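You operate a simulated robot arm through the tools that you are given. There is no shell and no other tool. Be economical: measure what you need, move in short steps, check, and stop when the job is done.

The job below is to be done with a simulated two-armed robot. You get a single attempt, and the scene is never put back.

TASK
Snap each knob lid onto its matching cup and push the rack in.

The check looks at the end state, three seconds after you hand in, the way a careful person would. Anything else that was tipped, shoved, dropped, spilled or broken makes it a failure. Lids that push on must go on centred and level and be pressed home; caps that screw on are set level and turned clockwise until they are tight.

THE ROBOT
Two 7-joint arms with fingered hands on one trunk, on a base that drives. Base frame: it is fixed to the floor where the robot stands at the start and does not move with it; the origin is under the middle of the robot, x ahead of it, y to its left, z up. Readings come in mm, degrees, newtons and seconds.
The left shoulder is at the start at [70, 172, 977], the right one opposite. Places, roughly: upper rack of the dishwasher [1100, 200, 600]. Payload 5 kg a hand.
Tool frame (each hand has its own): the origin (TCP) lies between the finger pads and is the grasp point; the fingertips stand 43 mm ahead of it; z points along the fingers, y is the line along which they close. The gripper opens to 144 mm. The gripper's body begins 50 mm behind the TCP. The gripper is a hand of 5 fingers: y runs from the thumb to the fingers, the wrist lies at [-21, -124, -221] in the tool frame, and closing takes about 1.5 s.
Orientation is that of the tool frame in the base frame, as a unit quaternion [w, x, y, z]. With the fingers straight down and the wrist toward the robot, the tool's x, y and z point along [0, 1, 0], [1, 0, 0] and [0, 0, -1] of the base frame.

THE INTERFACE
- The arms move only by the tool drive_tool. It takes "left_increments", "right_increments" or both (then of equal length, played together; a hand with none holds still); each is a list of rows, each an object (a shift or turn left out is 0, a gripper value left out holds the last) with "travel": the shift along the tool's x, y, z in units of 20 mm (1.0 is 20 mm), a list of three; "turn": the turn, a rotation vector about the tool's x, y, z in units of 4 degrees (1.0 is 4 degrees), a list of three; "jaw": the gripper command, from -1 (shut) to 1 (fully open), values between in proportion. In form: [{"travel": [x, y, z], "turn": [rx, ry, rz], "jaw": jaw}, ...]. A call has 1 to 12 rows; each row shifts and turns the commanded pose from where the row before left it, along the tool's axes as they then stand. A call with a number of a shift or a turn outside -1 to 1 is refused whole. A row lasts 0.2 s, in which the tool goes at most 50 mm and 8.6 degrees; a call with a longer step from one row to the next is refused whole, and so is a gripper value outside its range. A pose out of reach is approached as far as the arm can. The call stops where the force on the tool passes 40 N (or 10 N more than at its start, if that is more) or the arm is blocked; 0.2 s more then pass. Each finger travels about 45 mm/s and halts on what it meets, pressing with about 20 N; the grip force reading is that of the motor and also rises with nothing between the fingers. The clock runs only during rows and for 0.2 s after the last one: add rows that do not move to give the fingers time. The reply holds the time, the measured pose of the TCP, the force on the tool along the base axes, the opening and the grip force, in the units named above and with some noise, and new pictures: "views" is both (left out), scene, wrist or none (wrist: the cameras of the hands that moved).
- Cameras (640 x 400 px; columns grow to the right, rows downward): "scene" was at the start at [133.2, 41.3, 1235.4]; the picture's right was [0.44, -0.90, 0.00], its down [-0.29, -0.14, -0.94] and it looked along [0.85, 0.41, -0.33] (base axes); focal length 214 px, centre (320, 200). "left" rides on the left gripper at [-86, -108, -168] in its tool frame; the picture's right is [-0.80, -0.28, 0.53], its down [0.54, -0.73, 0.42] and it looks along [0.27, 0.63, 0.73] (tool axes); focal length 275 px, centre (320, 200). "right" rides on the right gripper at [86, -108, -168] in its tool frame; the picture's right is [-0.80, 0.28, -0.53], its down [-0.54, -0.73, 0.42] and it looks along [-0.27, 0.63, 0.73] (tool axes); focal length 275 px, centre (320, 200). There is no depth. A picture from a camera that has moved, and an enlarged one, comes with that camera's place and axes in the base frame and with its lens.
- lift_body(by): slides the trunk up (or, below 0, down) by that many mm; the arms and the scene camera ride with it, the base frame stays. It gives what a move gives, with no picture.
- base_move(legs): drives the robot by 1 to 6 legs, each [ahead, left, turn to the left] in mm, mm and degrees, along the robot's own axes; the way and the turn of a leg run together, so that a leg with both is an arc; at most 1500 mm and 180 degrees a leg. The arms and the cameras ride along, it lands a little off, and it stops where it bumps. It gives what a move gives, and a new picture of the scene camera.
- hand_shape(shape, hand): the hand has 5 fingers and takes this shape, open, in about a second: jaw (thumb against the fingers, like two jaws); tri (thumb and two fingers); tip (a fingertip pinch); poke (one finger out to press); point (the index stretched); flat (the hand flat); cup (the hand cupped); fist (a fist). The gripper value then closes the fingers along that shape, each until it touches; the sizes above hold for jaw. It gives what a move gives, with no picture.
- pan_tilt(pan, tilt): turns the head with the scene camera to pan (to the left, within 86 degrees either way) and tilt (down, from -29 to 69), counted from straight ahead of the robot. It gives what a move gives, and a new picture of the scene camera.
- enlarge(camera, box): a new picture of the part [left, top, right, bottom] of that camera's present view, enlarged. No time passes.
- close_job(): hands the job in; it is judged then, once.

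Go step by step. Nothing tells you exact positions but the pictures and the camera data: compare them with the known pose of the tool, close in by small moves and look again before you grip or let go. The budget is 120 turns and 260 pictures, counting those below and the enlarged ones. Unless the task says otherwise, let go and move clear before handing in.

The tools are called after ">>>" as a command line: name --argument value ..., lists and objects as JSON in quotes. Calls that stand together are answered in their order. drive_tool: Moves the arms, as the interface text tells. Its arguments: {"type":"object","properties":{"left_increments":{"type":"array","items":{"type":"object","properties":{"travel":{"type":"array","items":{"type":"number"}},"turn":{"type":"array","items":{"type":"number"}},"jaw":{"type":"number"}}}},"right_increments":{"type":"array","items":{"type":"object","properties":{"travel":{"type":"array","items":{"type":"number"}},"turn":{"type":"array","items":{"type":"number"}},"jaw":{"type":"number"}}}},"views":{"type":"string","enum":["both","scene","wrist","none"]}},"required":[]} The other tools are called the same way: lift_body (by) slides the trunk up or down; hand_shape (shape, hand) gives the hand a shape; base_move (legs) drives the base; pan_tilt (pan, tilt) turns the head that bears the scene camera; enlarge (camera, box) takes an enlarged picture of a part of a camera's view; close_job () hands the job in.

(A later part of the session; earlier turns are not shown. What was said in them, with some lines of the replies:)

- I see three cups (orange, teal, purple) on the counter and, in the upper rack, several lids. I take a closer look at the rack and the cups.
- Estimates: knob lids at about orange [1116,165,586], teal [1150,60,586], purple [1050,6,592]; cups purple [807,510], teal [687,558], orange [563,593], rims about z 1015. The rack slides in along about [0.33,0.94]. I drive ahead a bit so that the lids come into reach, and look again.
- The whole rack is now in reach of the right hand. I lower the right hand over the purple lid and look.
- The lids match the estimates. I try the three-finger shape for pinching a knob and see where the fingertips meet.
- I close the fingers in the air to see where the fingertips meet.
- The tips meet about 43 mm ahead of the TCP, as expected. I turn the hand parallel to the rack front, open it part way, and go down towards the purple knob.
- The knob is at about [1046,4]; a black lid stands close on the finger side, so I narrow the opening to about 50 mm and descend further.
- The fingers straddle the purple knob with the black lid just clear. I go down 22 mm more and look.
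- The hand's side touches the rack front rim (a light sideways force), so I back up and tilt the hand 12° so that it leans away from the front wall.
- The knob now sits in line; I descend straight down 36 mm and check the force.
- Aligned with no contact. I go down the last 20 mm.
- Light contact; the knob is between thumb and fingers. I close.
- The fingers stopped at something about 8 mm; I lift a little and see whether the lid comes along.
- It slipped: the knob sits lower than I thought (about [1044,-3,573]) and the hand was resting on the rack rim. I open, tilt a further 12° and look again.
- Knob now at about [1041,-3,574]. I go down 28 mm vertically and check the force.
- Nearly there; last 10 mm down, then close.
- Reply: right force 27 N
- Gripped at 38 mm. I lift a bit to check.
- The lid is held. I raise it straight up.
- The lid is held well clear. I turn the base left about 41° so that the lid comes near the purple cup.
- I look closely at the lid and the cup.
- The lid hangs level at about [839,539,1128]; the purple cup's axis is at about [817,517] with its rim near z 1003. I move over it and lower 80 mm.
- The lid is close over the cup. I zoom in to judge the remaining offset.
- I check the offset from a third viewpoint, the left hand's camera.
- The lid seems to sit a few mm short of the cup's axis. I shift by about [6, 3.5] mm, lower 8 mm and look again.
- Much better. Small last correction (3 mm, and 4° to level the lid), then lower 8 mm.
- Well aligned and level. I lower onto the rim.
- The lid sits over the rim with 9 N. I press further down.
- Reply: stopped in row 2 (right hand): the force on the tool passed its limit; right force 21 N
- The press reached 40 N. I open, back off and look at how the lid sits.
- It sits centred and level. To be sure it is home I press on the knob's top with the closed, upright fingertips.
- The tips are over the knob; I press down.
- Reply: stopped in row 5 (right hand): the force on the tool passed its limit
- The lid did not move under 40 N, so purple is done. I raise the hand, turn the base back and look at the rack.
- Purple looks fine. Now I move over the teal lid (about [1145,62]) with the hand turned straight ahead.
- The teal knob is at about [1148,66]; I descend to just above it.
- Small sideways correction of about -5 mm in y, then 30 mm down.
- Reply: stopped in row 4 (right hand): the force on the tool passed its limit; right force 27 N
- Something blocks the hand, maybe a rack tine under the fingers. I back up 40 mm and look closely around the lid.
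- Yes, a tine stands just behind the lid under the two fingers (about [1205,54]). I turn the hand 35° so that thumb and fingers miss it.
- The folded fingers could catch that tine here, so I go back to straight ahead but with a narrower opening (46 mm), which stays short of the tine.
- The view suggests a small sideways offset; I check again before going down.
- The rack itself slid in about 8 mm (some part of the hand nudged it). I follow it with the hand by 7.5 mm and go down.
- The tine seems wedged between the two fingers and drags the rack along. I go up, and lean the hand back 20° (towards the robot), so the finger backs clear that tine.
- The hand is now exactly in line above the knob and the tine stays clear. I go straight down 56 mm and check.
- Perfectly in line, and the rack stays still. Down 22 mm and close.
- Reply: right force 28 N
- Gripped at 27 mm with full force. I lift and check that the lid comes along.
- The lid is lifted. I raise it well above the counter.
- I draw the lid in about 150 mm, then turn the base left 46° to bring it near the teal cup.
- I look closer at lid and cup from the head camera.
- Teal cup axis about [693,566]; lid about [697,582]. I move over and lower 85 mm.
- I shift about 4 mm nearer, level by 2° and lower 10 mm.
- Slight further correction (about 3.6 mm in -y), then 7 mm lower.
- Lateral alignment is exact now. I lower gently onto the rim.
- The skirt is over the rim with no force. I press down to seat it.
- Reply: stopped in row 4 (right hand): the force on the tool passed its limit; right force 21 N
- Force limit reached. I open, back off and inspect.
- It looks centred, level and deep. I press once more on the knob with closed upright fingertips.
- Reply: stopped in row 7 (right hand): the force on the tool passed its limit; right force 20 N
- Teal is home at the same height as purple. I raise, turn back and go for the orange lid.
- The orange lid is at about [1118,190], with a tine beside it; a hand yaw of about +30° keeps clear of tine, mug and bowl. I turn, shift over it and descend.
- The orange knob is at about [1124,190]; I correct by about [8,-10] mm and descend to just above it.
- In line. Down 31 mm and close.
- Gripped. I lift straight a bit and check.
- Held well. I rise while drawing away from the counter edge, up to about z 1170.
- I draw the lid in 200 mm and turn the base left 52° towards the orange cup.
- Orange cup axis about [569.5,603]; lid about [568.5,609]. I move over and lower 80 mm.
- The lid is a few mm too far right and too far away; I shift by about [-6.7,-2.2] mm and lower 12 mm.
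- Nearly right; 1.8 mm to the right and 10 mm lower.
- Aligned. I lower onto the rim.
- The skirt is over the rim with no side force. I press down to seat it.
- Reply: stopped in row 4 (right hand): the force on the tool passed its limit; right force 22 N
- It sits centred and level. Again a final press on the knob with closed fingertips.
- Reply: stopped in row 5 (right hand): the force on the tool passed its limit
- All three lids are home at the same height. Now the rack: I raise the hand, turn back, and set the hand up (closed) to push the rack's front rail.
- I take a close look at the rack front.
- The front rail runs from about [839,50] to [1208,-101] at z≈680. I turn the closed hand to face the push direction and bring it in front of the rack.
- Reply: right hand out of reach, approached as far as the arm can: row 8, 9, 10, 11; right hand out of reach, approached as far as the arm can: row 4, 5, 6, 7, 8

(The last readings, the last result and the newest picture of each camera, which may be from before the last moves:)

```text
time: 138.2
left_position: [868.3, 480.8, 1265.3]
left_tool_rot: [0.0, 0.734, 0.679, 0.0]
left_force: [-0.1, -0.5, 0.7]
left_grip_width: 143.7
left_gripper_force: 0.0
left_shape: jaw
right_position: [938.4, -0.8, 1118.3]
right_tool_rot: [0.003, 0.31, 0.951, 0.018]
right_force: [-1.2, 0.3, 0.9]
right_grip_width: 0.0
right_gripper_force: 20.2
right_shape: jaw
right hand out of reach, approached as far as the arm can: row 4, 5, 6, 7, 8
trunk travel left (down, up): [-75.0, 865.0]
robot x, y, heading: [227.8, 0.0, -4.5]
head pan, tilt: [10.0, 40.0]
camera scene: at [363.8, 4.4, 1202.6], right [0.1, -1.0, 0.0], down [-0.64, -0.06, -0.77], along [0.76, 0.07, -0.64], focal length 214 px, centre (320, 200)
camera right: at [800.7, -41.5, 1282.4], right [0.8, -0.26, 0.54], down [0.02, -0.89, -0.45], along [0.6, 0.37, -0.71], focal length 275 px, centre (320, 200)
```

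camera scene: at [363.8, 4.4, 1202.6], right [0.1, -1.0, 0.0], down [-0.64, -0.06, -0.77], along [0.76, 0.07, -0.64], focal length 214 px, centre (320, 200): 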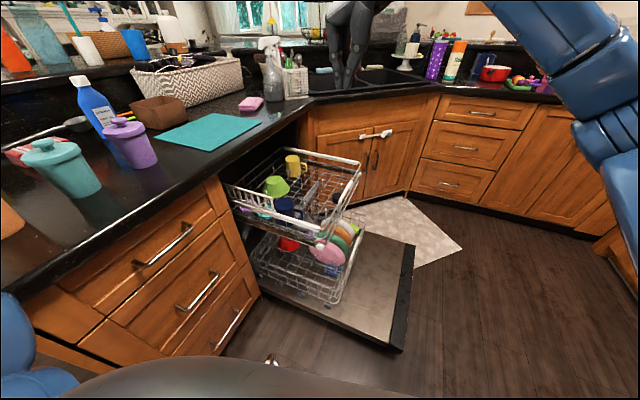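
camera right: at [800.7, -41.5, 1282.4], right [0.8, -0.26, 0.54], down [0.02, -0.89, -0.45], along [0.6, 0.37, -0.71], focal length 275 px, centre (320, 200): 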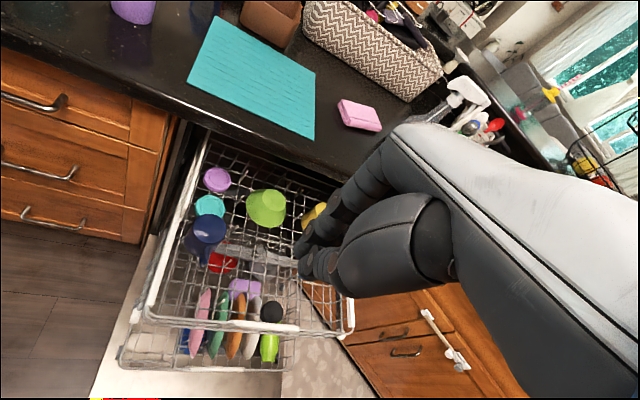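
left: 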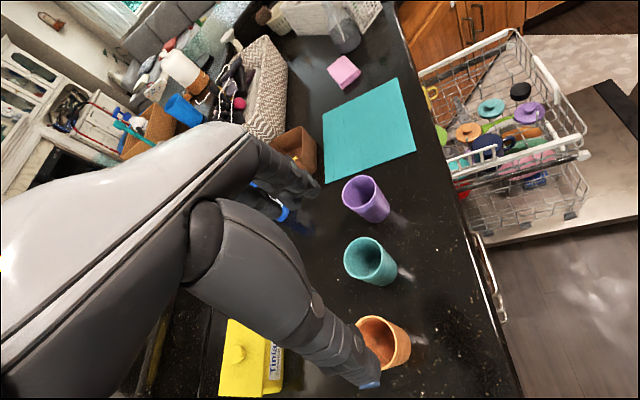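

The wrist stops at about 54° of turn; about 35° is enough. I turn back some and see where the hand stands.

>>> drive_tool --right_increments '[{"turn": [0, 0, 1]}, {"turn": [0, 0, 1]}, {"turn": [0, 0, 1]}, {"turn": [0, 0, 1]}, {"turn": [0, 0, 1]}, {"turn": [0, 0, 1]}, {"turn": [0, 0, 1]}, {"turn": [0, 0, 1]}, {}]' --views "none"

```text
time: 140.2
left_position: [868.5, 481.4, 1265.3]
left_tool_rot: [-0.001, 0.735, 0.678, 0.0]
left_force: [-0.3, 0.1, 0.7]
left_grip_width: 143.8
left_gripper_force: 0.0
left_shape: jaw
right_position: [938.8, -1.3, 1118.4]
right_tool_rot: [-0.002, 0.56, 0.828, 0.018]
right_force: [-0.1, 0.0, 0.9]
right_grip_width: 0.0
right_gripper_force: 20.2
right_shape: jaw
trunk travel left (down, up): [-75.0, 865.0]
robot x, y, heading: [229.9, -1.4, -4.8]
head pan, tilt: [10.0, 40.0]
```

>>> drive_tool --right_increments '[{"travel": [-1, 0.15, 1]}, {"travel": [-1, 0.15, 1]}, {"travel": [-1, 0.15, 1]}, {"travel": [-1, 0.15, 1]}, {"travel": [-1, 0.15, 1]}, {"travel": [-1, 0.15, 1]}, {"travel": [-1, 0.15, 1]}, {"travel": [0, 0, 1]}, {"travel": [0, 0, 1]}, {"travel": [0, 0, 1]}, {"travel": [0, 0, 1]}, {"travel": [0, 0, 1]}]' --views "both"

```text
time: 142.8
left_position: [867.8, 480.9, 1265.4]
left_tool_rot: [0.0, 0.735, 0.679, 0.0]
left_force: [-0.1, -0.2, -0.3]
left_grip_width: 143.7
left_gripper_force: 0.1
left_shape: jaw
right_position: [1013.6, -116.4, 876.4]
right_tool_rot: [-0.003, 0.56, 0.828, 0.018]
right_force: [-0.1, -0.2, -0.5]
right_grip_width: 0.1
right_gripper_force: 20.0
right_shape: jaw
trunk travel left (down, up): [-75.0, 865.0]
robot x, y, heading: [228.4, -0.3, -4.5]
head pan, tilt: [10.0, 40.0]
camera scene: at [363.8, 4.3, 1202.6], right [0.1, -1.0, 0.0], down [-0.64, -0.06, -0.77], along [0.76, 0.07, -0.64], focal length 214 px, centre (320, 200)
camera right: at [877.5, -79.4, 1042.8], right [0.55, -0.65, 0.52], down [-0.46, -0.76, -0.46], along [0.69, 0.01, -0.72], focal length 275 px, centre (320, 200)
```

scene: 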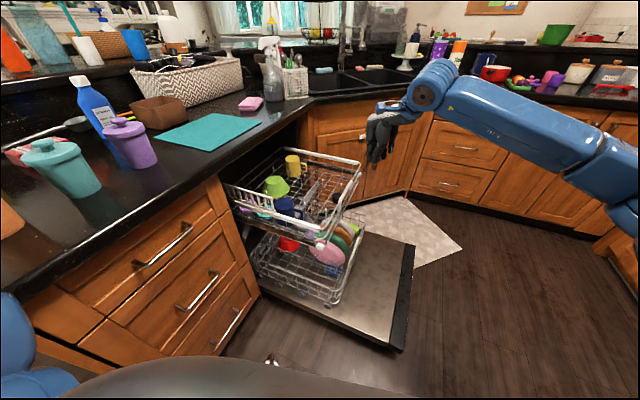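
right: 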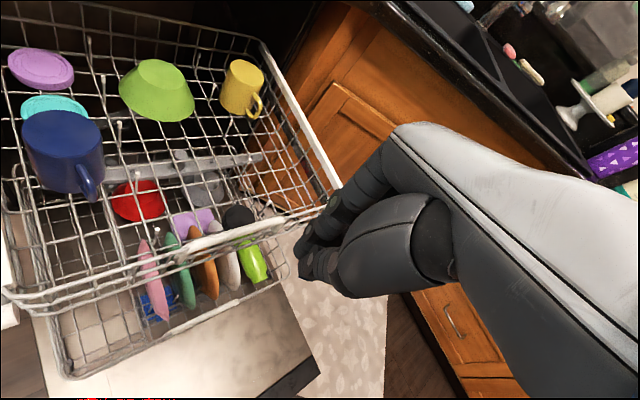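

The hand is in front of the rack. I lower it to rail height.

>>> drive_tool --right_increments '[{"travel": [0, 0, 1]}, {"travel": [0, 0, 1]}, {"travel": [0, 0, 1]}, {"travel": [0, 0, 1]}, {"travel": [0, 0, 1]}, {"travel": [0, 0, 1]}, {"travel": [0, 0, 1]}, {"travel": [0, 0, 1]}, {"travel": [0, 0, 1]}, {"travel": [0, 0, 1]}, {}]' --views "wrist"

>>> enlarge --camera "scene" --box '[220, 110, 440, 310]'

```text
time: 145.2
left_position: [867.7, 480.7, 1267.0]
left_tool_rot: [0.0, 0.734, 0.679, 0.0]
left_force: [-0.8, 0.3, 0.0]
left_grip_width: 143.7
left_gripper_force: 0.0
left_shape: jaw
right_position: [1017.0, -109.9, 676.1]
right_tool_rot: [-0.002, 0.559, 0.829, 0.019]
right_force: [0.6, 0.9, -0.6]
right_grip_width: 0.0
right_gripper_force: 20.2
right_shape: jaw
trunk travel left (down, up): [-75.0, 865.0]
robot x, y, heading: [228.4, -0.9, -4.4]
head pan, tilt: [10.0, 40.0]
camera right: at [879.9, -73.1, 842.2], right [0.55, -0.65, 0.52], down [-0.46, -0.76, -0.46], along [0.69, 0.01, -0.72], focal length 275 px, centre (320, 200)
```

right: 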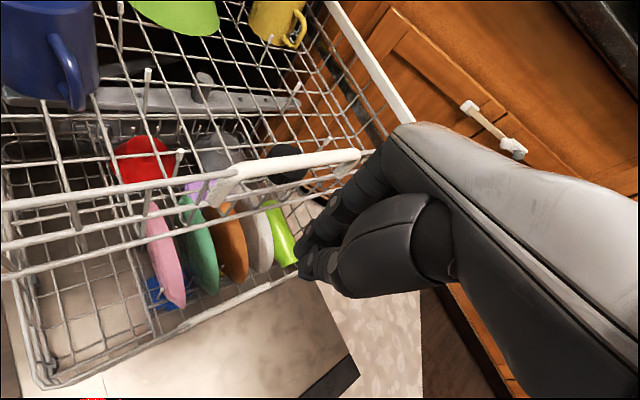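

```text
2.00 times, centred on (330, 210) of scene
camera zoom: at [363.1, 4.6, 1202.6], right [0.1, -1.0, 0.0], down [-0.64, -0.06, -0.77], along [0.76, 0.07, -0.64], focal length 429 px, centre (300, 180)
```

zoom: 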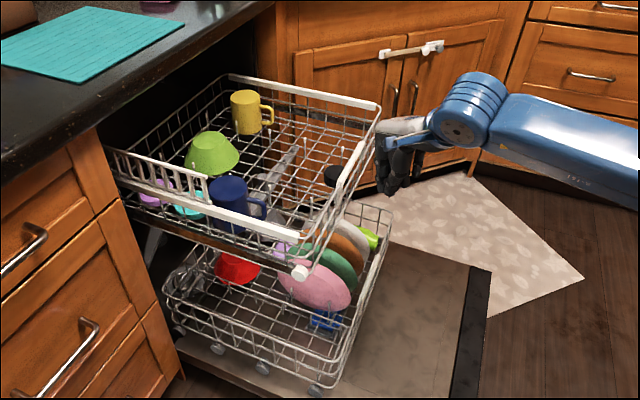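

I push along the rack's sliding direction in gentle steps.

>>> drive_tool --right_increments '[{"travel": [0.6, 0.53, 0]}, {"travel": [0.6, 0.53, 0]}, {"travel": [0.6, 0.53, 0]}, {"travel": [0.6, 0.53, 0]}, {"travel": [0.45, 0.4, 0]}, {"travel": [0.45, 0.4, 0]}, {"travel": [0.45, 0.4, 0]}, {"travel": [0.45, 0.4, 0]}]' --views "both"

```text
time: 147.0
left_position: [867.9, 481.0, 1265.6]
left_tool_rot: [0.0, 0.735, 0.678, 0.0]
left_force: [0.2, -0.2, 0.3]
left_grip_width: 143.7
left_gripper_force: 0.1
left_shape: jaw
right_position: [1055.3, -2.2, 680.8]
right_tool_rot: [-0.002, 0.56, 0.828, 0.019]
right_force: [0.9, 0.3, 0.2]
right_grip_width: 0.1
right_gripper_force: 20.2
right_shape: jaw
trunk travel left (down, up): [-75.0, 865.0]
robot x, y, heading: [230.7, -3.6, -4.6]
head pan, tilt: [10.0, 40.0]
camera scene: at [363.5, 5.0, 1202.5], right [0.1, -1.0, 0.0], down [-0.64, -0.06, -0.77], along [0.76, 0.07, -0.64], focal length 214 px, centre (320, 200)
camera right: at [919.2, 33.3, 847.1], right [0.55, -0.65, 0.52], down [-0.46, -0.76, -0.46], along [0.69, 0.01, -0.72], focal length 275 px, centre (320, 200)
```

scene: 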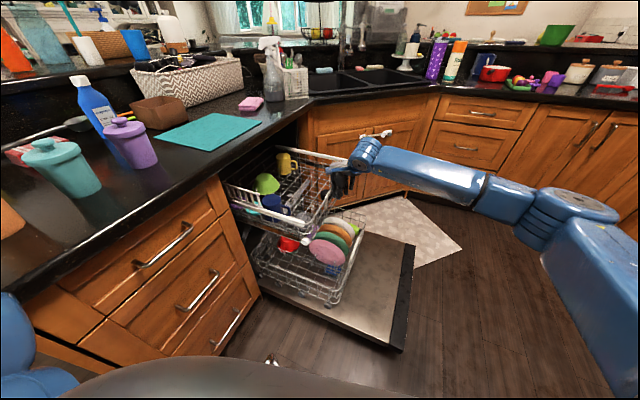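
right: 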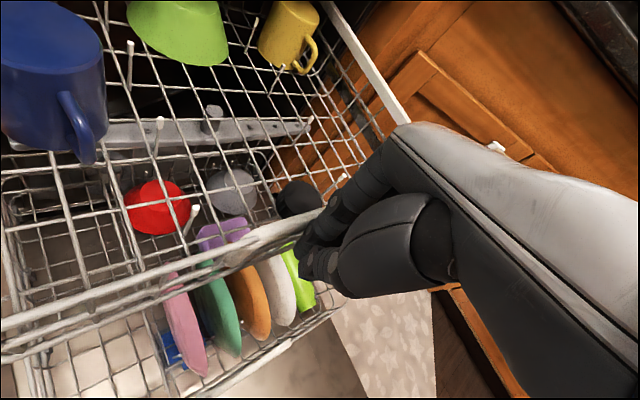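

The rack slides in smoothly. I continue.

>>> drive_tool --right_increments '[{"travel": [0.56, 0.5, 0]}, {"travel": [0.56, 0.5, 0]}, {"travel": [0.56, 0.5, 0]}, {"travel": [0.56, 0.5, 0]}, {"travel": [0.56, 0.5, 0]}, {"travel": [0.56, 0.5, 0]}, {"travel": [0.56, 0.5, 0]}, {"travel": [0.56, 0.5, 0]}, {"travel": [0.56, 0.5, 0]}]' --views "both"

```text
time: 149.0
left_position: [867.2, 480.9, 1265.6]
left_tool_rot: [0.0, 0.735, 0.678, 0.0]
left_force: [0.8, 1.0, -0.1]
left_grip_width: 143.7
left_gripper_force: 0.0
left_shape: jaw
right_position: [1102.1, 123.7, 686.3]
right_tool_rot: [-0.003, 0.559, 0.829, 0.018]
right_force: [0.0, 1.3, 0.2]
right_grip_width: 0.0
right_gripper_force: 20.1
right_shape: jaw
trunk travel left (down, up): [-75.0, 865.0]
robot x, y, heading: [229.1, 1.4, -4.5]
head pan, tilt: [10.0, 40.0]
camera scene: at [363.5, 5.2, 1202.5], right [0.1, -1.0, 0.0], down [-0.64, -0.06, -0.77], along [0.76, 0.07, -0.64], focal length 214 px, centre (320, 200)
camera right: at [965.3, 159.9, 852.2], right [0.55, -0.65, 0.52], down [-0.46, -0.76, -0.46], along [0.69, 0.01, -0.72], focal length 275 px, centre (320, 200)
```

scene: 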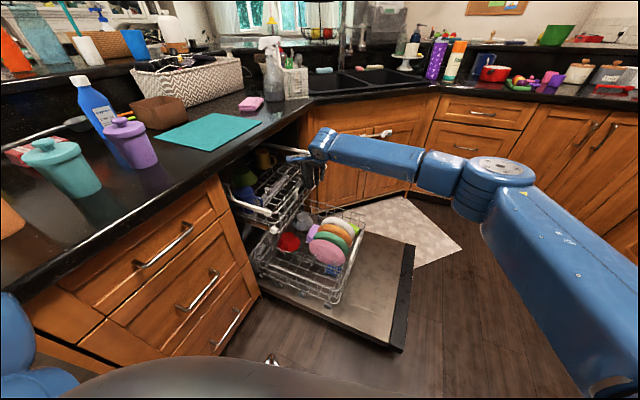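
right: 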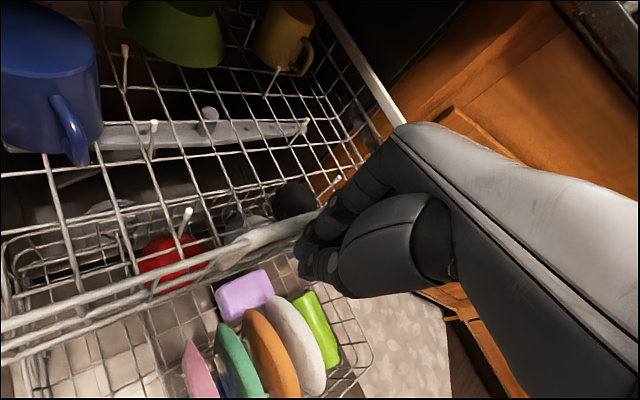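

>>> drive_tool --right_increments '[{"travel": [0.56, 0.5, 0.1]}, {"travel": [0.56, 0.5, 0.1]}, {"travel": [0.56, 0.5, 0.05]}, {"travel": [0.4, 0.36, 0.03]}, {"travel": [0.4, 0.36, 0.03]}]' --views "both"

>>> enlarge --camera "scene" --box '[200, 120, 350, 270]'

```text
time: 150.2
left_position: [868.1, 481.3, 1265.2]
left_tool_rot: [-0.001, 0.734, 0.679, 0.0]
left_force: [0.8, 0.0, -0.4]
left_grip_width: 143.8
left_gripper_force: 0.1
left_shape: jaw
right_position: [1122.7, 189.1, 682.8]
right_tool_rot: [-0.002, 0.56, 0.828, 0.018]
right_force: [0.5, 0.2, 0.4]
right_grip_width: 0.2
right_gripper_force: 19.8
right_shape: jaw
trunk travel left (down, up): [-75.0, 865.0]
robot x, y, heading: [227.3, -1.8, -4.3]
head pan, tilt: [10.0, 40.0]
camera scene: at [363.4, 5.1, 1202.6], right [0.1, -1.0, 0.0], down [-0.64, -0.06, -0.77], along [0.76, 0.07, -0.64], focal length 214 px, centre (320, 200)
camera right: at [987.5, 224.2, 848.8], right [0.55, -0.65, 0.52], down [-0.46, -0.76, -0.46], along [0.69, 0.01, -0.72], focal length 275 px, centre (320, 200)
```

scene: 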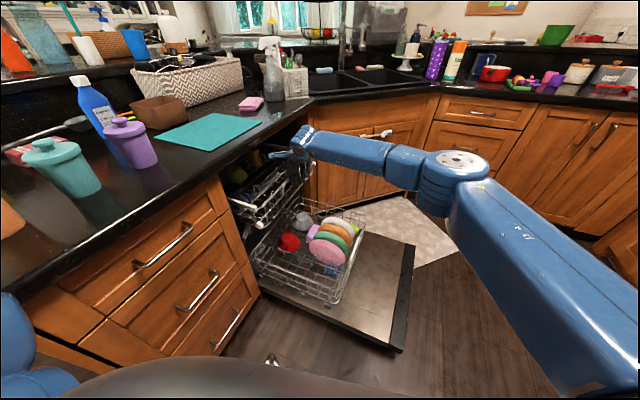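
right: 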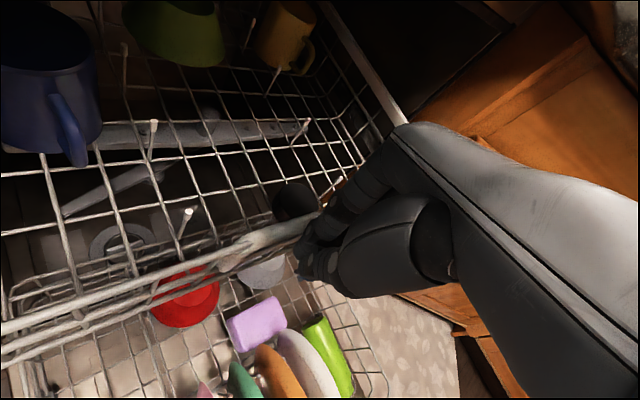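

```text
2.67 times, centred on (275, 195) of scene
camera zoom: at [363.4, 5.1, 1202.6], right [0.1, -1.0, 0.0], down [-0.64, -0.06, -0.77], along [0.76, 0.07, -0.64], focal length 572 px, centre (440, 213)
```

zoom: 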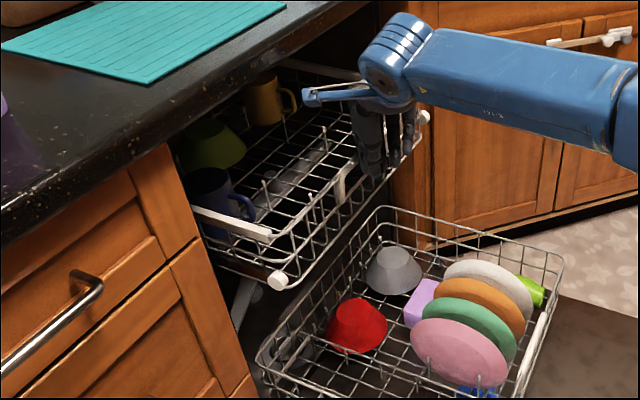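

Still about 40 mm out. I push on in small steps until it stops.

>>> drive_tool --right_increments '[{"travel": [0.37, 0.33, 0.03]}, {"travel": [0.37, 0.33, 0.03]}, {"travel": [0.37, 0.33, 0.03]}, {"travel": [0.37, 0.33, 0.03]}]' --views "none"

>>> enlarge --camera "scene" --box '[200, 120, 350, 270]'

>>> enlarge --camera "right" --box '[0, 0, 640, 400]'

```text
time: 151.2
left_position: [867.8, 481.2, 1266.2]
left_tool_rot: [0.001, 0.734, 0.679, 0.0]
left_force: [-0.1, 0.8, 0.2]
left_grip_width: 143.4
left_gripper_force: 0.0
left_shape: jaw
right_position: [1135.6, 225.4, 679.9]
right_tool_rot: [-0.002, 0.56, 0.828, 0.018]
right_force: [0.1, -0.1, -0.1]
right_grip_width: 0.1
right_gripper_force: 19.9
right_shape: jaw
trunk travel left (down, up): [-75.0, 865.0]
robot x, y, heading: [226.9, 0.4, -4.6]
head pan, tilt: [10.0, 40.0]
```

```text
2.67 times, centred on (275, 195) of scene
camera zoom: at [363.5, 5.1, 1202.5], right [0.1, -1.0, 0.0], down [-0.64, -0.06, -0.77], along [0.76, 0.07, -0.64], focal length 572 px, centre (440, 213)
```

zoom: 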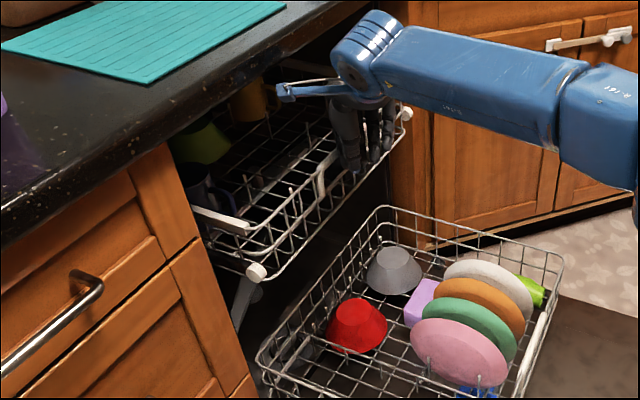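

```text
1.00 times, centred on (320, 200) of right
camera zoom: at [1000.2, 261.0, 846.2], right [0.55, -0.65, 0.52], down [-0.46, -0.76, -0.46], along [0.69, 0.01, -0.72], focal length 275 px, centre (320, 200)
```

zoom: 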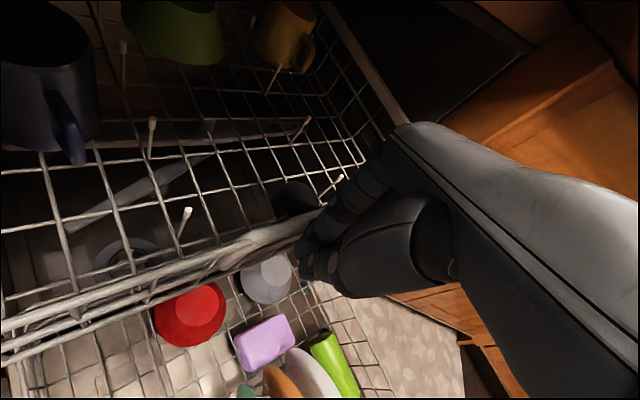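

Still sliding. I push another 24 mm, a little lower, watching the counter edge.

>>> drive_tool --right_increments '[{"travel": [0.3, 0.27, 0.2]}, {"travel": [0.3, 0.27, 0.2]}, {"travel": [0.3, 0.27, 0.2]}, {}]' --views "none"

>>> enlarge --camera "scene" --box '[200, 120, 350, 270]'

>>> enlarge --camera "right" --box '[0, 0, 640, 400]'

```text
time: 152.2
left_position: [868.3, 481.4, 1264.8]
left_tool_rot: [0.0, 0.734, 0.679, 0.0]
left_force: [0.4, 0.9, -0.9]
left_grip_width: 143.6
left_gripper_force: 0.1
left_shape: jaw
right_position: [1145.2, 248.7, 670.0]
right_tool_rot: [-0.002, 0.56, 0.828, 0.018]
right_force: [0.2, -0.6, -0.4]
right_grip_width: 0.0
right_gripper_force: 19.9
right_shape: jaw
trunk travel left (down, up): [-75.0, 865.0]
robot x, y, heading: [229.7, -1.7, -4.4]
head pan, tilt: [10.0, 40.0]
```

```text
2.67 times, centred on (275, 195) of scene
camera zoom: at [363.4, 4.4, 1202.6], right [0.1, -1.0, 0.0], down [-0.64, -0.06, -0.77], along [0.76, 0.07, -0.64], focal length 572 px, centre (440, 213)
```

zoom: 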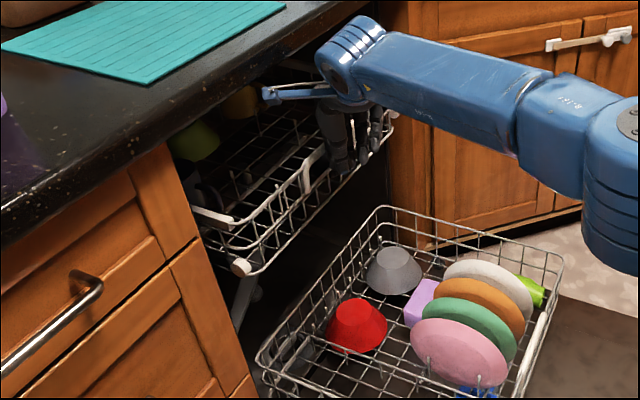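

```text
1.00 times, centred on (320, 200) of right
camera zoom: at [1009.1, 283.8, 836.0], right [0.55, -0.65, 0.52], down [-0.46, -0.76, -0.46], along [0.69, 0.01, -0.72], focal length 275 px, centre (320, 200)
```

zoom: 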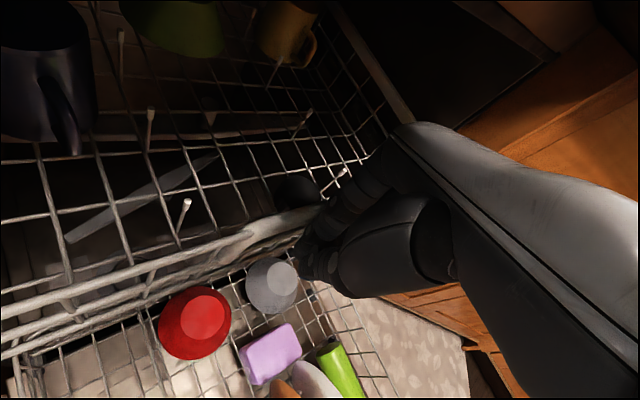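

>>> drive_tool --right_increments '[{"travel": [0.3, 0.27, 0.05]}, {"travel": [0.3, 0.27, 0.05]}, {"travel": [0.15, 0.13, 0.03]}, {}]' --views "none"

>>> enlarge --camera "scene" --box '[200, 120, 350, 270]'

```text
time: 153.2
left_position: [867.6, 481.1, 1266.2]
left_tool_rot: [0.0, 0.734, 0.679, 0.001]
left_force: [-0.8, -1.4, 0.3]
left_grip_width: 143.7
left_gripper_force: 0.0
left_shape: jaw
right_position: [1152.6, 266.7, 668.6]
right_tool_rot: [-0.002, 0.56, 0.828, 0.018]
right_force: [0.4, -0.4, -0.3]
right_grip_width: 0.2
right_gripper_force: 19.8
right_shape: jaw
trunk travel left (down, up): [-75.0, 865.0]
robot x, y, heading: [229.9, -2.0, -4.6]
head pan, tilt: [10.0, 40.0]
```

```text
2.67 times, centred on (275, 195) of scene
camera zoom: at [363.4, 4.5, 1202.6], right [0.1, -1.0, 0.0], down [-0.64, -0.06, -0.77], along [0.76, 0.07, -0.64], focal length 572 px, centre (440, 213)
```

zoom: 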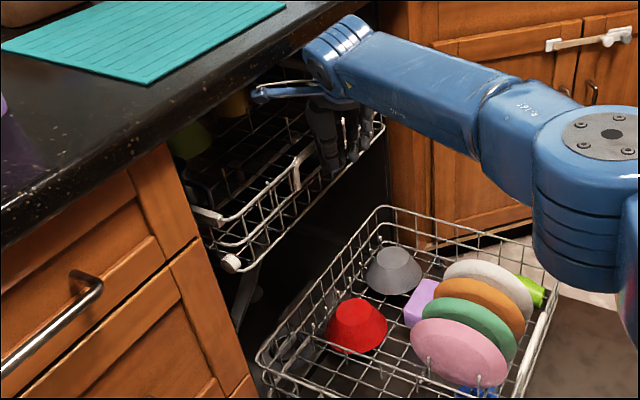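

The wrist is getting near the counter edge, so I back off, lean the hand so that the fingertips lead, and continue pushing with them.

>>> drive_tool --right_increments '[{"travel": [-0.744, -0.667, 0]}, {"travel": [-0.744, -0.667, 0]}, {"travel": [-0.744, -0.667, 0]}, {"travel": [-0.744, -0.667, 0]}, {"turn": [-0.667, 0.744, 0], "travel": [0, 0, -0.2]}, {"turn": [-0.667, 0.744, 0], "travel": [0, 0, -0.2]}, {"turn": [-0.667, 0.744, 0], "travel": [0, 0, -0.2]}, {"turn": [-0.667, 0.744, 0], "travel": [0, 0, -0.2]}, {"turn": [-0.667, 0.744, 0], "travel": [0, 0, -0.2]}, {"turn": [-0.667, 0.744, 0], "travel": [0, 0, -0.2]}, {"turn": [-0.667, 0.744, 0], "travel": [0, 0, -0.2]}, {}]' --views "both"

>>> enlarge --camera "scene" --box '[200, 120, 350, 270]'

```text
time: 155.8
left_position: [868.3, 481.6, 1265.9]
left_tool_rot: [0.0, 0.734, 0.679, 0.0]
left_force: [0.3, -0.7, -0.1]
left_grip_width: 143.7
left_gripper_force: 0.0
left_shape: jaw
right_position: [1122.4, 185.5, 693.2]
right_tool_rot: [-0.061, 0.54, 0.801, 0.253]
right_force: [0.2, 0.3, -0.1]
right_grip_width: 0.1
right_gripper_force: 20.2
right_shape: jaw
trunk travel left (down, up): [-75.0, 865.0]
robot x, y, heading: [230.5, 6.6, -4.6]
head pan, tilt: [10.0, 40.0]
camera scene: at [363.3, 4.9, 1202.6], right [0.1, -1.0, 0.0], down [-0.64, -0.06, -0.77], along [0.76, 0.07, -0.64], focal length 214 px, centre (320, 200)
camera right: at [960.0, 149.1, 832.8], right [0.49, -0.83, 0.26], down [-0.35, -0.46, -0.81], along [0.8, 0.3, -0.52], focal length 275 px, centre (320, 200)
```

scene: 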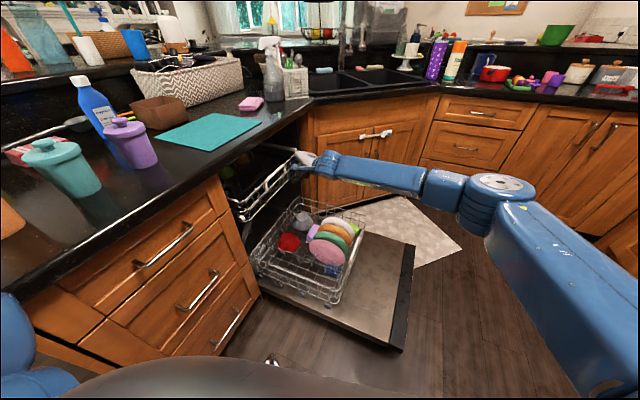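
right: 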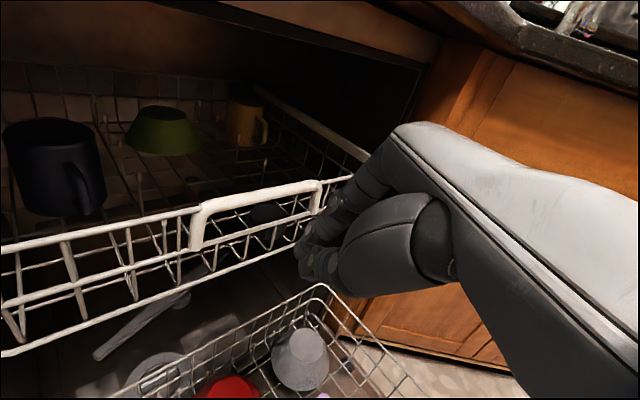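

```text
2.67 times, centred on (275, 195) of scene
camera zoom: at [363.3, 4.9, 1202.6], right [0.1, -1.0, 0.0], down [-0.64, -0.06, -0.77], along [0.76, 0.07, -0.64], focal length 572 px, centre (440, 213)
```

zoom: 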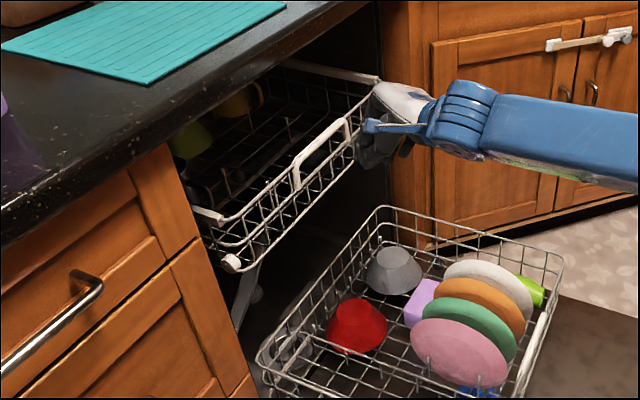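

The view is clear: the rack is nearly in. I shift the hand 80 mm along the rail to its handle in the middle and push on with the fingertips.

>>> drive_tool --right_increments '[{"travel": [0.664, -0.749, 0]}, {"travel": [0.664, -0.749, 0]}, {"travel": [0.664, -0.749, 0]}, {"travel": [0.664, -0.749, 0]}, {"travel": [0.483, 0.432, 0.377]}, {"travel": [0.483, 0.432, 0.377]}, {"travel": [0.483, 0.432, 0.377]}, {"travel": [0.483, 0.432, 0.377]}]' --views "wrist"

>>> enlarge --camera "scene" --box '[200, 120, 350, 270]'

```text
time: 157.6
left_position: [866.8, 481.1, 1264.6]
left_tool_rot: [0.0, 0.735, 0.679, 0.001]
left_force: [-1.4, 0.1, -1.4]
left_grip_width: 144.0
left_gripper_force: 0.0
left_shape: jaw
right_position: [1068.0, 268.1, 693.0]
right_tool_rot: [-0.061, 0.54, 0.801, 0.252]
right_force: [0.6, -0.2, 0.0]
right_grip_width: 0.0
right_gripper_force: 19.8
right_shape: jaw
trunk travel left (down, up): [-75.0, 865.0]
robot x, y, heading: [231.2, 1.5, -4.4]
head pan, tilt: [10.0, 40.0]
camera right: at [905.8, 232.0, 832.3], right [0.49, -0.83, 0.26], down [-0.35, -0.46, -0.81], along [0.8, 0.3, -0.52], focal length 275 px, centre (320, 200)
```

right: 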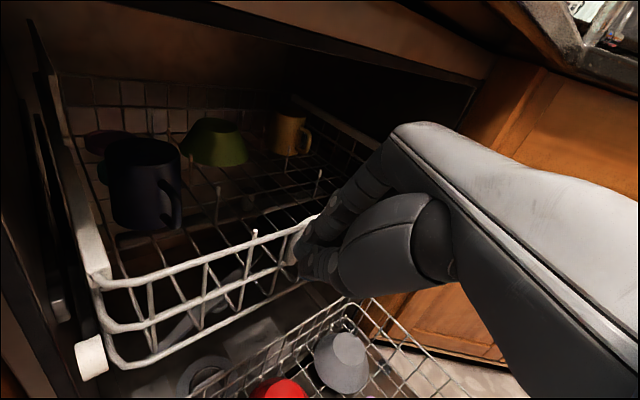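

```text
2.67 times, centred on (275, 195) of scene
camera zoom: at [363.3, 5.1, 1202.6], right [0.1, -1.0, 0.0], down [-0.64, -0.06, -0.77], along [0.76, 0.07, -0.64], focal length 572 px, centre (440, 213)
```

zoom: 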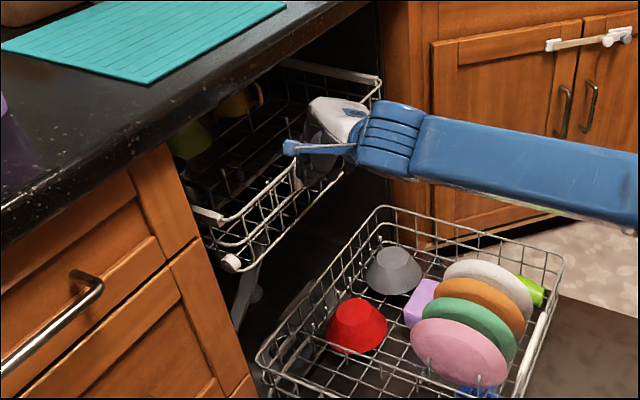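

The fingertips are at the handle. I push on until the rack stops.

>>> drive_tool --right_increments '[{"travel": [0.483, 0.432, 0.377]}, {"travel": [0.483, 0.432, 0.377]}, {"travel": [0.483, 0.432, 0.377]}, {"travel": [0.483, 0.432, 0.377]}, {"travel": [0.483, 0.432, 0.377]}, {"travel": [0.483, 0.432, 0.377]}]' --views "wrist"

>>> enlarge --camera "scene" --box '[200, 120, 350, 270]'

```text
time: 159.0
left_position: [866.6, 478.4, 1265.8]
left_tool_rot: [0.0, 0.735, 0.678, 0.001]
left_force: [-0.6, -0.2, 0.7]
left_grip_width: 143.6
left_gripper_force: 0.1
left_shape: jaw
right_position: [1097.7, 350.9, 690.9]
right_tool_rot: [-0.061, 0.541, 0.8, 0.253]
right_force: [-4.6, -6.6, -0.6]
right_grip_width: 0.0
right_gripper_force: 19.9
right_shape: jaw
trunk travel left (down, up): [-75.0, 865.0]
robot x, y, heading: [226.8, -1.4, -4.6]
head pan, tilt: [10.0, 40.0]
camera right: at [935.4, 314.6, 830.8], right [0.48, -0.83, 0.26], down [-0.35, -0.46, -0.81], along [0.8, 0.3, -0.52], focal length 275 px, centre (320, 200)
```

right: 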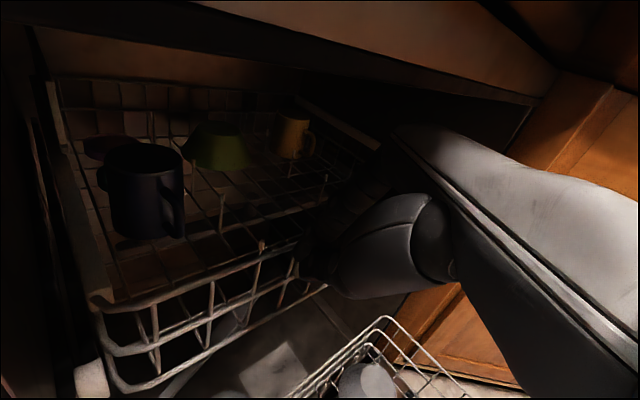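

```text
2.67 times, centred on (275, 195) of scene
camera zoom: at [362.6, 3.7, 1202.7], right [0.09, -1.0, 0.0], down [-0.64, -0.06, -0.77], along [0.76, 0.07, -0.64], focal length 572 px, centre (440, 213)
```

zoom: 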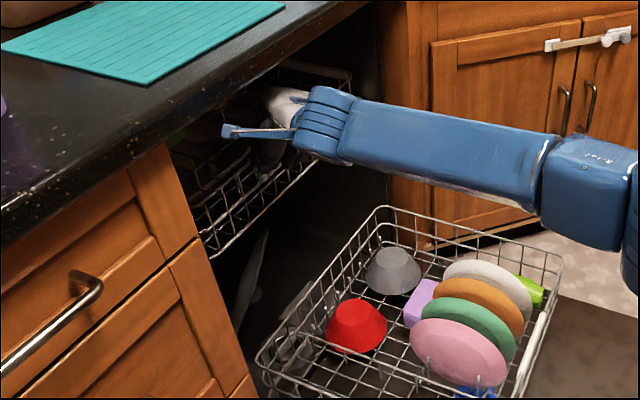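

Resistance appears. One more gentle push to confirm that it is at its stop.

>>> drive_tool --right_increments '[{"travel": [0.32, 0.29, 0.25]}, {"travel": [0.32, 0.29, 0.25]}, {"travel": [0.32, 0.29, 0.25]}, {}]' --views "none"

>>> enlarge --camera "scene" --box '[200, 120, 350, 270]'

```text
time: 159.5
left_position: [868.8, 475.4, 1266.2]
left_tool_rot: [0.0, 0.735, 0.678, 0.0]
left_force: [0.2, -0.2, -0.8]
left_grip_width: 143.8
left_gripper_force: 0.1
left_shape: jaw
right_position: [1106.4, 351.8, 690.6]
right_tool_rot: [-0.057, 0.546, 0.798, 0.25]
right_force: [-11.2, -19.3, 6.1]
right_grip_width: 0.1
right_gripper_force: 19.8
right_shape: jaw
trunk travel left (down, up): [-75.0, 865.0]
robot x, y, heading: [228.8, -1.0, -5.2]
head pan, tilt: [10.0, 40.0]
stopped in row 2 (right hand): the force on the tool passed its limit (the readings are from after the stop); the commanded pose is now the measured one
```

```text
2.67 times, centred on (275, 195) of scene
camera zoom: at [362.4, 2.3, 1202.6], right [0.09, -1.0, 0.0], down [-0.64, -0.06, -0.77], along [0.76, 0.07, -0.64], focal length 572 px, centre (440, 213)
```

zoom: 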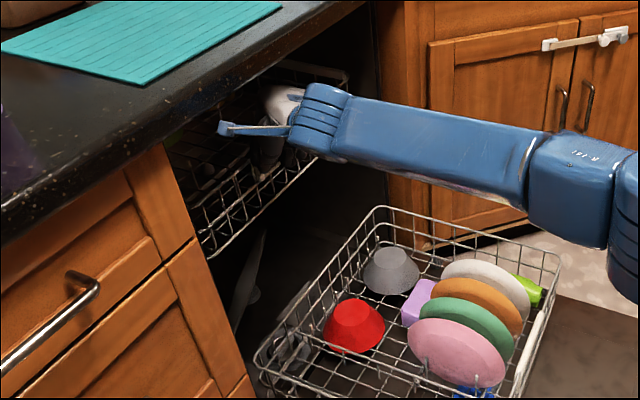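

It is firmly stopped. I back the hand out along the same way and inspect the rack.

>>> drive_tool --right_increments '[{"travel": [-0.483, -0.432, -0.377]}, {"travel": [-0.644, -0.576, -0.502]}, {"travel": [-0.644, -0.576, -0.502]}, {"travel": [-0.644, -0.576, -0.502]}, {"travel": [-0.644, -0.576, -0.502]}, {"travel": [-0.644, -0.576, -0.502]}, {"travel": [-0.644, -0.576, -0.502]}, {"travel": [-0.644, -0.576, -0.502]}, {"travel": [-0.644, -0.576, -0.502]}, {"travel": [-0.644, -0.576, -0.502]}]' --views "both"

>>> enlarge --camera "scene" --box '[180, 120, 380, 300]'

```text
time: 161.7
left_position: [869.4, 478.1, 1264.7]
left_tool_rot: [0.0, 0.736, 0.677, -0.001]
left_force: [0.9, -0.4, -0.1]
left_grip_width: 143.5
left_gripper_force: 0.1
left_shape: jaw
right_position: [1036.9, 173.0, 690.8]
right_tool_rot: [-0.059, 0.543, 0.799, 0.251]
right_force: [0.2, 0.6, 0.4]
right_grip_width: 0.0
right_gripper_force: 20.3
right_shape: jaw
trunk travel left (down, up): [-75.0, 865.0]
robot x, y, heading: [230.3, 0.9, -4.6]
head pan, tilt: [10.0, 40.0]
camera scene: at [363.1, 3.1, 1202.6], right [0.09, -1.0, 0.0], down [-0.64, -0.06, -0.77], along [0.76, 0.07, -0.64], focal length 214 px, centre (320, 200)
camera right: at [874.4, 138.5, 829.7], right [0.48, -0.84, 0.27], down [-0.36, -0.46, -0.81], along [0.8, 0.29, -0.52], focal length 275 px, centre (320, 200)
```

scene: 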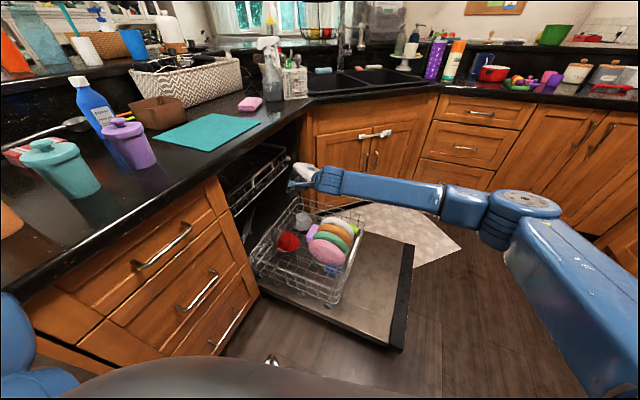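
right: 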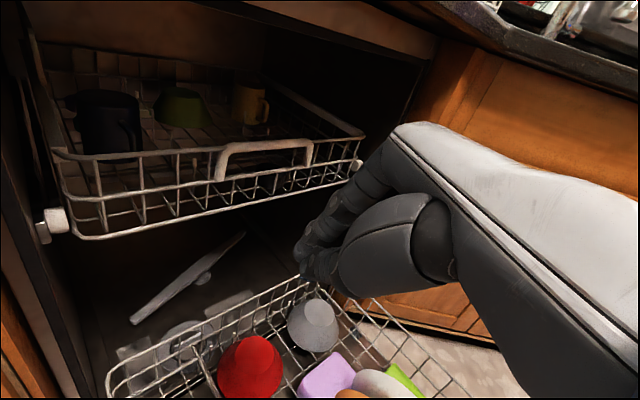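

```text
2.22 times, centred on (280, 210) of scene
camera zoom: at [363.1, 3.1, 1202.6], right [0.09, -1.0, 0.0], down [-0.64, -0.06, -0.77], along [0.76, 0.07, -0.64], focal length 477 px, centre (409, 178)
```

zoom: 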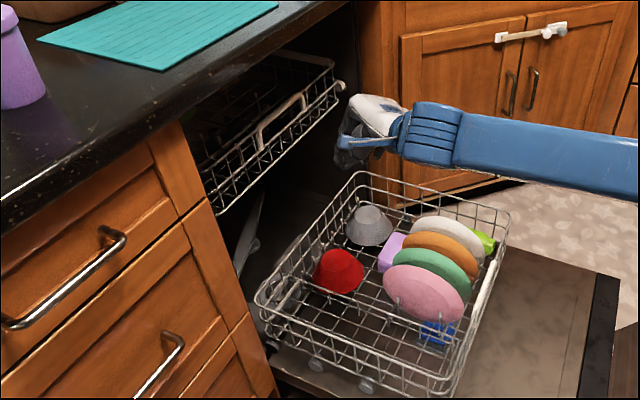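

The rack is inside the opening and its contents are upright. I check closely whether it is all the way back.

>>> enlarge --camera "right" --box '[0, 0, 400, 260]'

```text
1.54 times, centred on (200, 130) of right
camera zoom: at [874.4, 138.5, 829.7], right [0.48, -0.84, 0.27], down [-0.36, -0.46, -0.81], along [0.8, 0.29, -0.52], focal length 424 px, centre (505, 308)
```

zoom: 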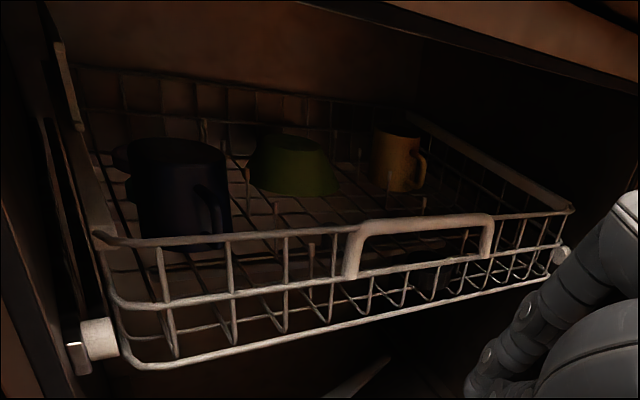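

The rack's front is about 100 mm inside the counter edge and its back is at the rear wall, so it is home. I withdraw the hand and raise it clear.

>>> drive_tool --right_increments '[{"travel": [-0.644, -0.576, -0.502]}, {"travel": [-0.644, -0.576, -0.502]}, {"travel": [-0.644, -0.576, -0.502]}, {"travel": [-0.644, -0.576, -0.502]}, {"travel": [0.371, 0.339, -0.866]}, {"travel": [0.371, 0.339, -0.866]}, {"travel": [0.371, 0.339, -0.866]}, {"travel": [0.371, 0.339, -0.866]}, {"travel": [0.371, 0.339, -0.866]}, {"travel": [0.371, 0.339, -0.866]}, {"travel": [0.371, 0.339, -0.866]}, {"travel": [0.371, 0.339, -0.866]}]' --views "none"

>>> drive_tool --right_increments '[{"travel": [0.371, 0.339, -0.866]}, {"travel": [0.371, 0.339, -0.866]}, {"travel": [0.371, 0.339, -0.866]}, {"travel": [0.371, 0.339, -0.866]}, {"travel": [0.371, 0.339, -0.866]}, {"travel": [0.371, 0.339, -0.866]}, {"travel": [0.371, 0.339, -0.866]}, {"travel": [0.371, 0.339, -0.866]}, {"travel": [0.371, 0.339, -0.866]}, {"travel": [0.371, 0.339, -0.866]}]' --views "none"

>>> pan_tilt --pan 35 --tilt 35

>>> enlarge --camera "scene" --box '[100, 80, 420, 330]'

```text
time: 164.3
left_position: [868.1, 479.1, 1265.8]
left_tool_rot: [-0.001, 0.735, 0.678, 0.0]
left_force: [-0.7, -0.2, -1.5]
left_grip_width: 143.7
left_gripper_force: 0.1
left_shape: jaw
right_position: [1010.4, 100.7, 850.2]
right_tool_rot: [-0.059, 0.544, 0.799, 0.25]
right_force: [0.3, 0.0, 0.1]
right_grip_width: 0.0
right_gripper_force: 19.8
right_shape: jaw
trunk travel left (down, up): [-75.0, 865.0]
robot x, y, heading: [229.1, -1.3, -4.8]
head pan, tilt: [10.0, 40.0]
```

```text
time: 166.5
left_position: [868.5, 478.5, 1265.5]
left_tool_rot: [0.0, 0.736, 0.677, 0.0]
left_force: [-0.4, 0.0, 0.7]
left_grip_width: 143.7
left_gripper_force: 0.1
left_shape: jaw
right_position: [1009.1, 102.4, 1052.0]
right_tool_rot: [-0.057, 0.543, 0.799, 0.251]
right_force: [0.2, -0.6, -0.7]
right_grip_width: 0.0
right_gripper_force: 20.2
right_shape: jaw
trunk travel left (down, up): [-75.0, 865.0]
robot x, y, heading: [229.6, -0.3, -4.5]
head pan, tilt: [10.0, 40.0]
```

```text
time: 167.4
left_position: [868.3, 478.2, 1265.8]
left_tool_rot: [0.0, 0.736, 0.677, 0.0]
left_force: [0.2, 0.2, 0.2]
left_grip_width: 143.4
left_gripper_force: 0.1
left_shape: jaw
right_position: [1010.9, 99.2, 1051.2]
right_tool_rot: [-0.059, 0.544, 0.799, 0.251]
right_force: [-0.8, -0.2, -0.2]
right_grip_width: 0.3
right_gripper_force: 19.5
right_shape: jaw
trunk travel left (down, up): [-75.0, 865.0]
robot x, y, heading: [229.0, 1.4, -4.8]
head pan, tilt: [35.0, 35.0]
camera scene: at [354.5, 40.1, 1210.1], right [0.5, -0.86, 0.0], down [-0.5, -0.29, -0.82], along [0.71, 0.41, -0.57], focal length 214 px, centre (320, 200)
```

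scene: 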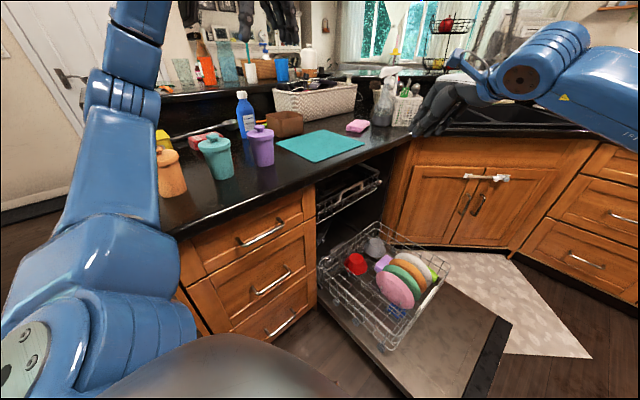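

```text
1.60 times, centred on (260, 205) of scene
camera zoom: at [354.5, 40.1, 1210.1], right [0.5, -0.86, 0.0], down [-0.5, -0.29, -0.82], along [0.71, 0.41, -0.57], focal length 343 px, centre (416, 192)
```

zoom: 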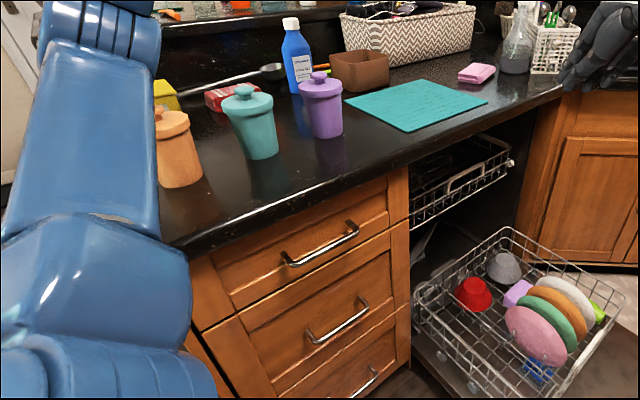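

The three lids sit level on their matching cups, the upper rack is in, and both hands are clear. I hand in.

>>> close_job

```text
The job is handed in.
```

I pressed the orange, teal and purple knob lids onto their matching cups and pushed the upper rack in until it stopped, then handed the job in with both hands clear.

- **Lids:** Each one went on centred and level. A final push of about 40 N on the knob did not move any of them further.
- **Rack:** I took "the rack" to mean the upper one, so I left the lower rack pulled out. While I was picking up the teal lid, one of the rack's upright prongs caught between the fingers. The rack slid in about 16 mm before I noticed, but nothing in it tipped. When I pushed it home, it stopped firmly with its front about 100 mm inside the counter edge. From the camera view its back looked to be at the rear wall.
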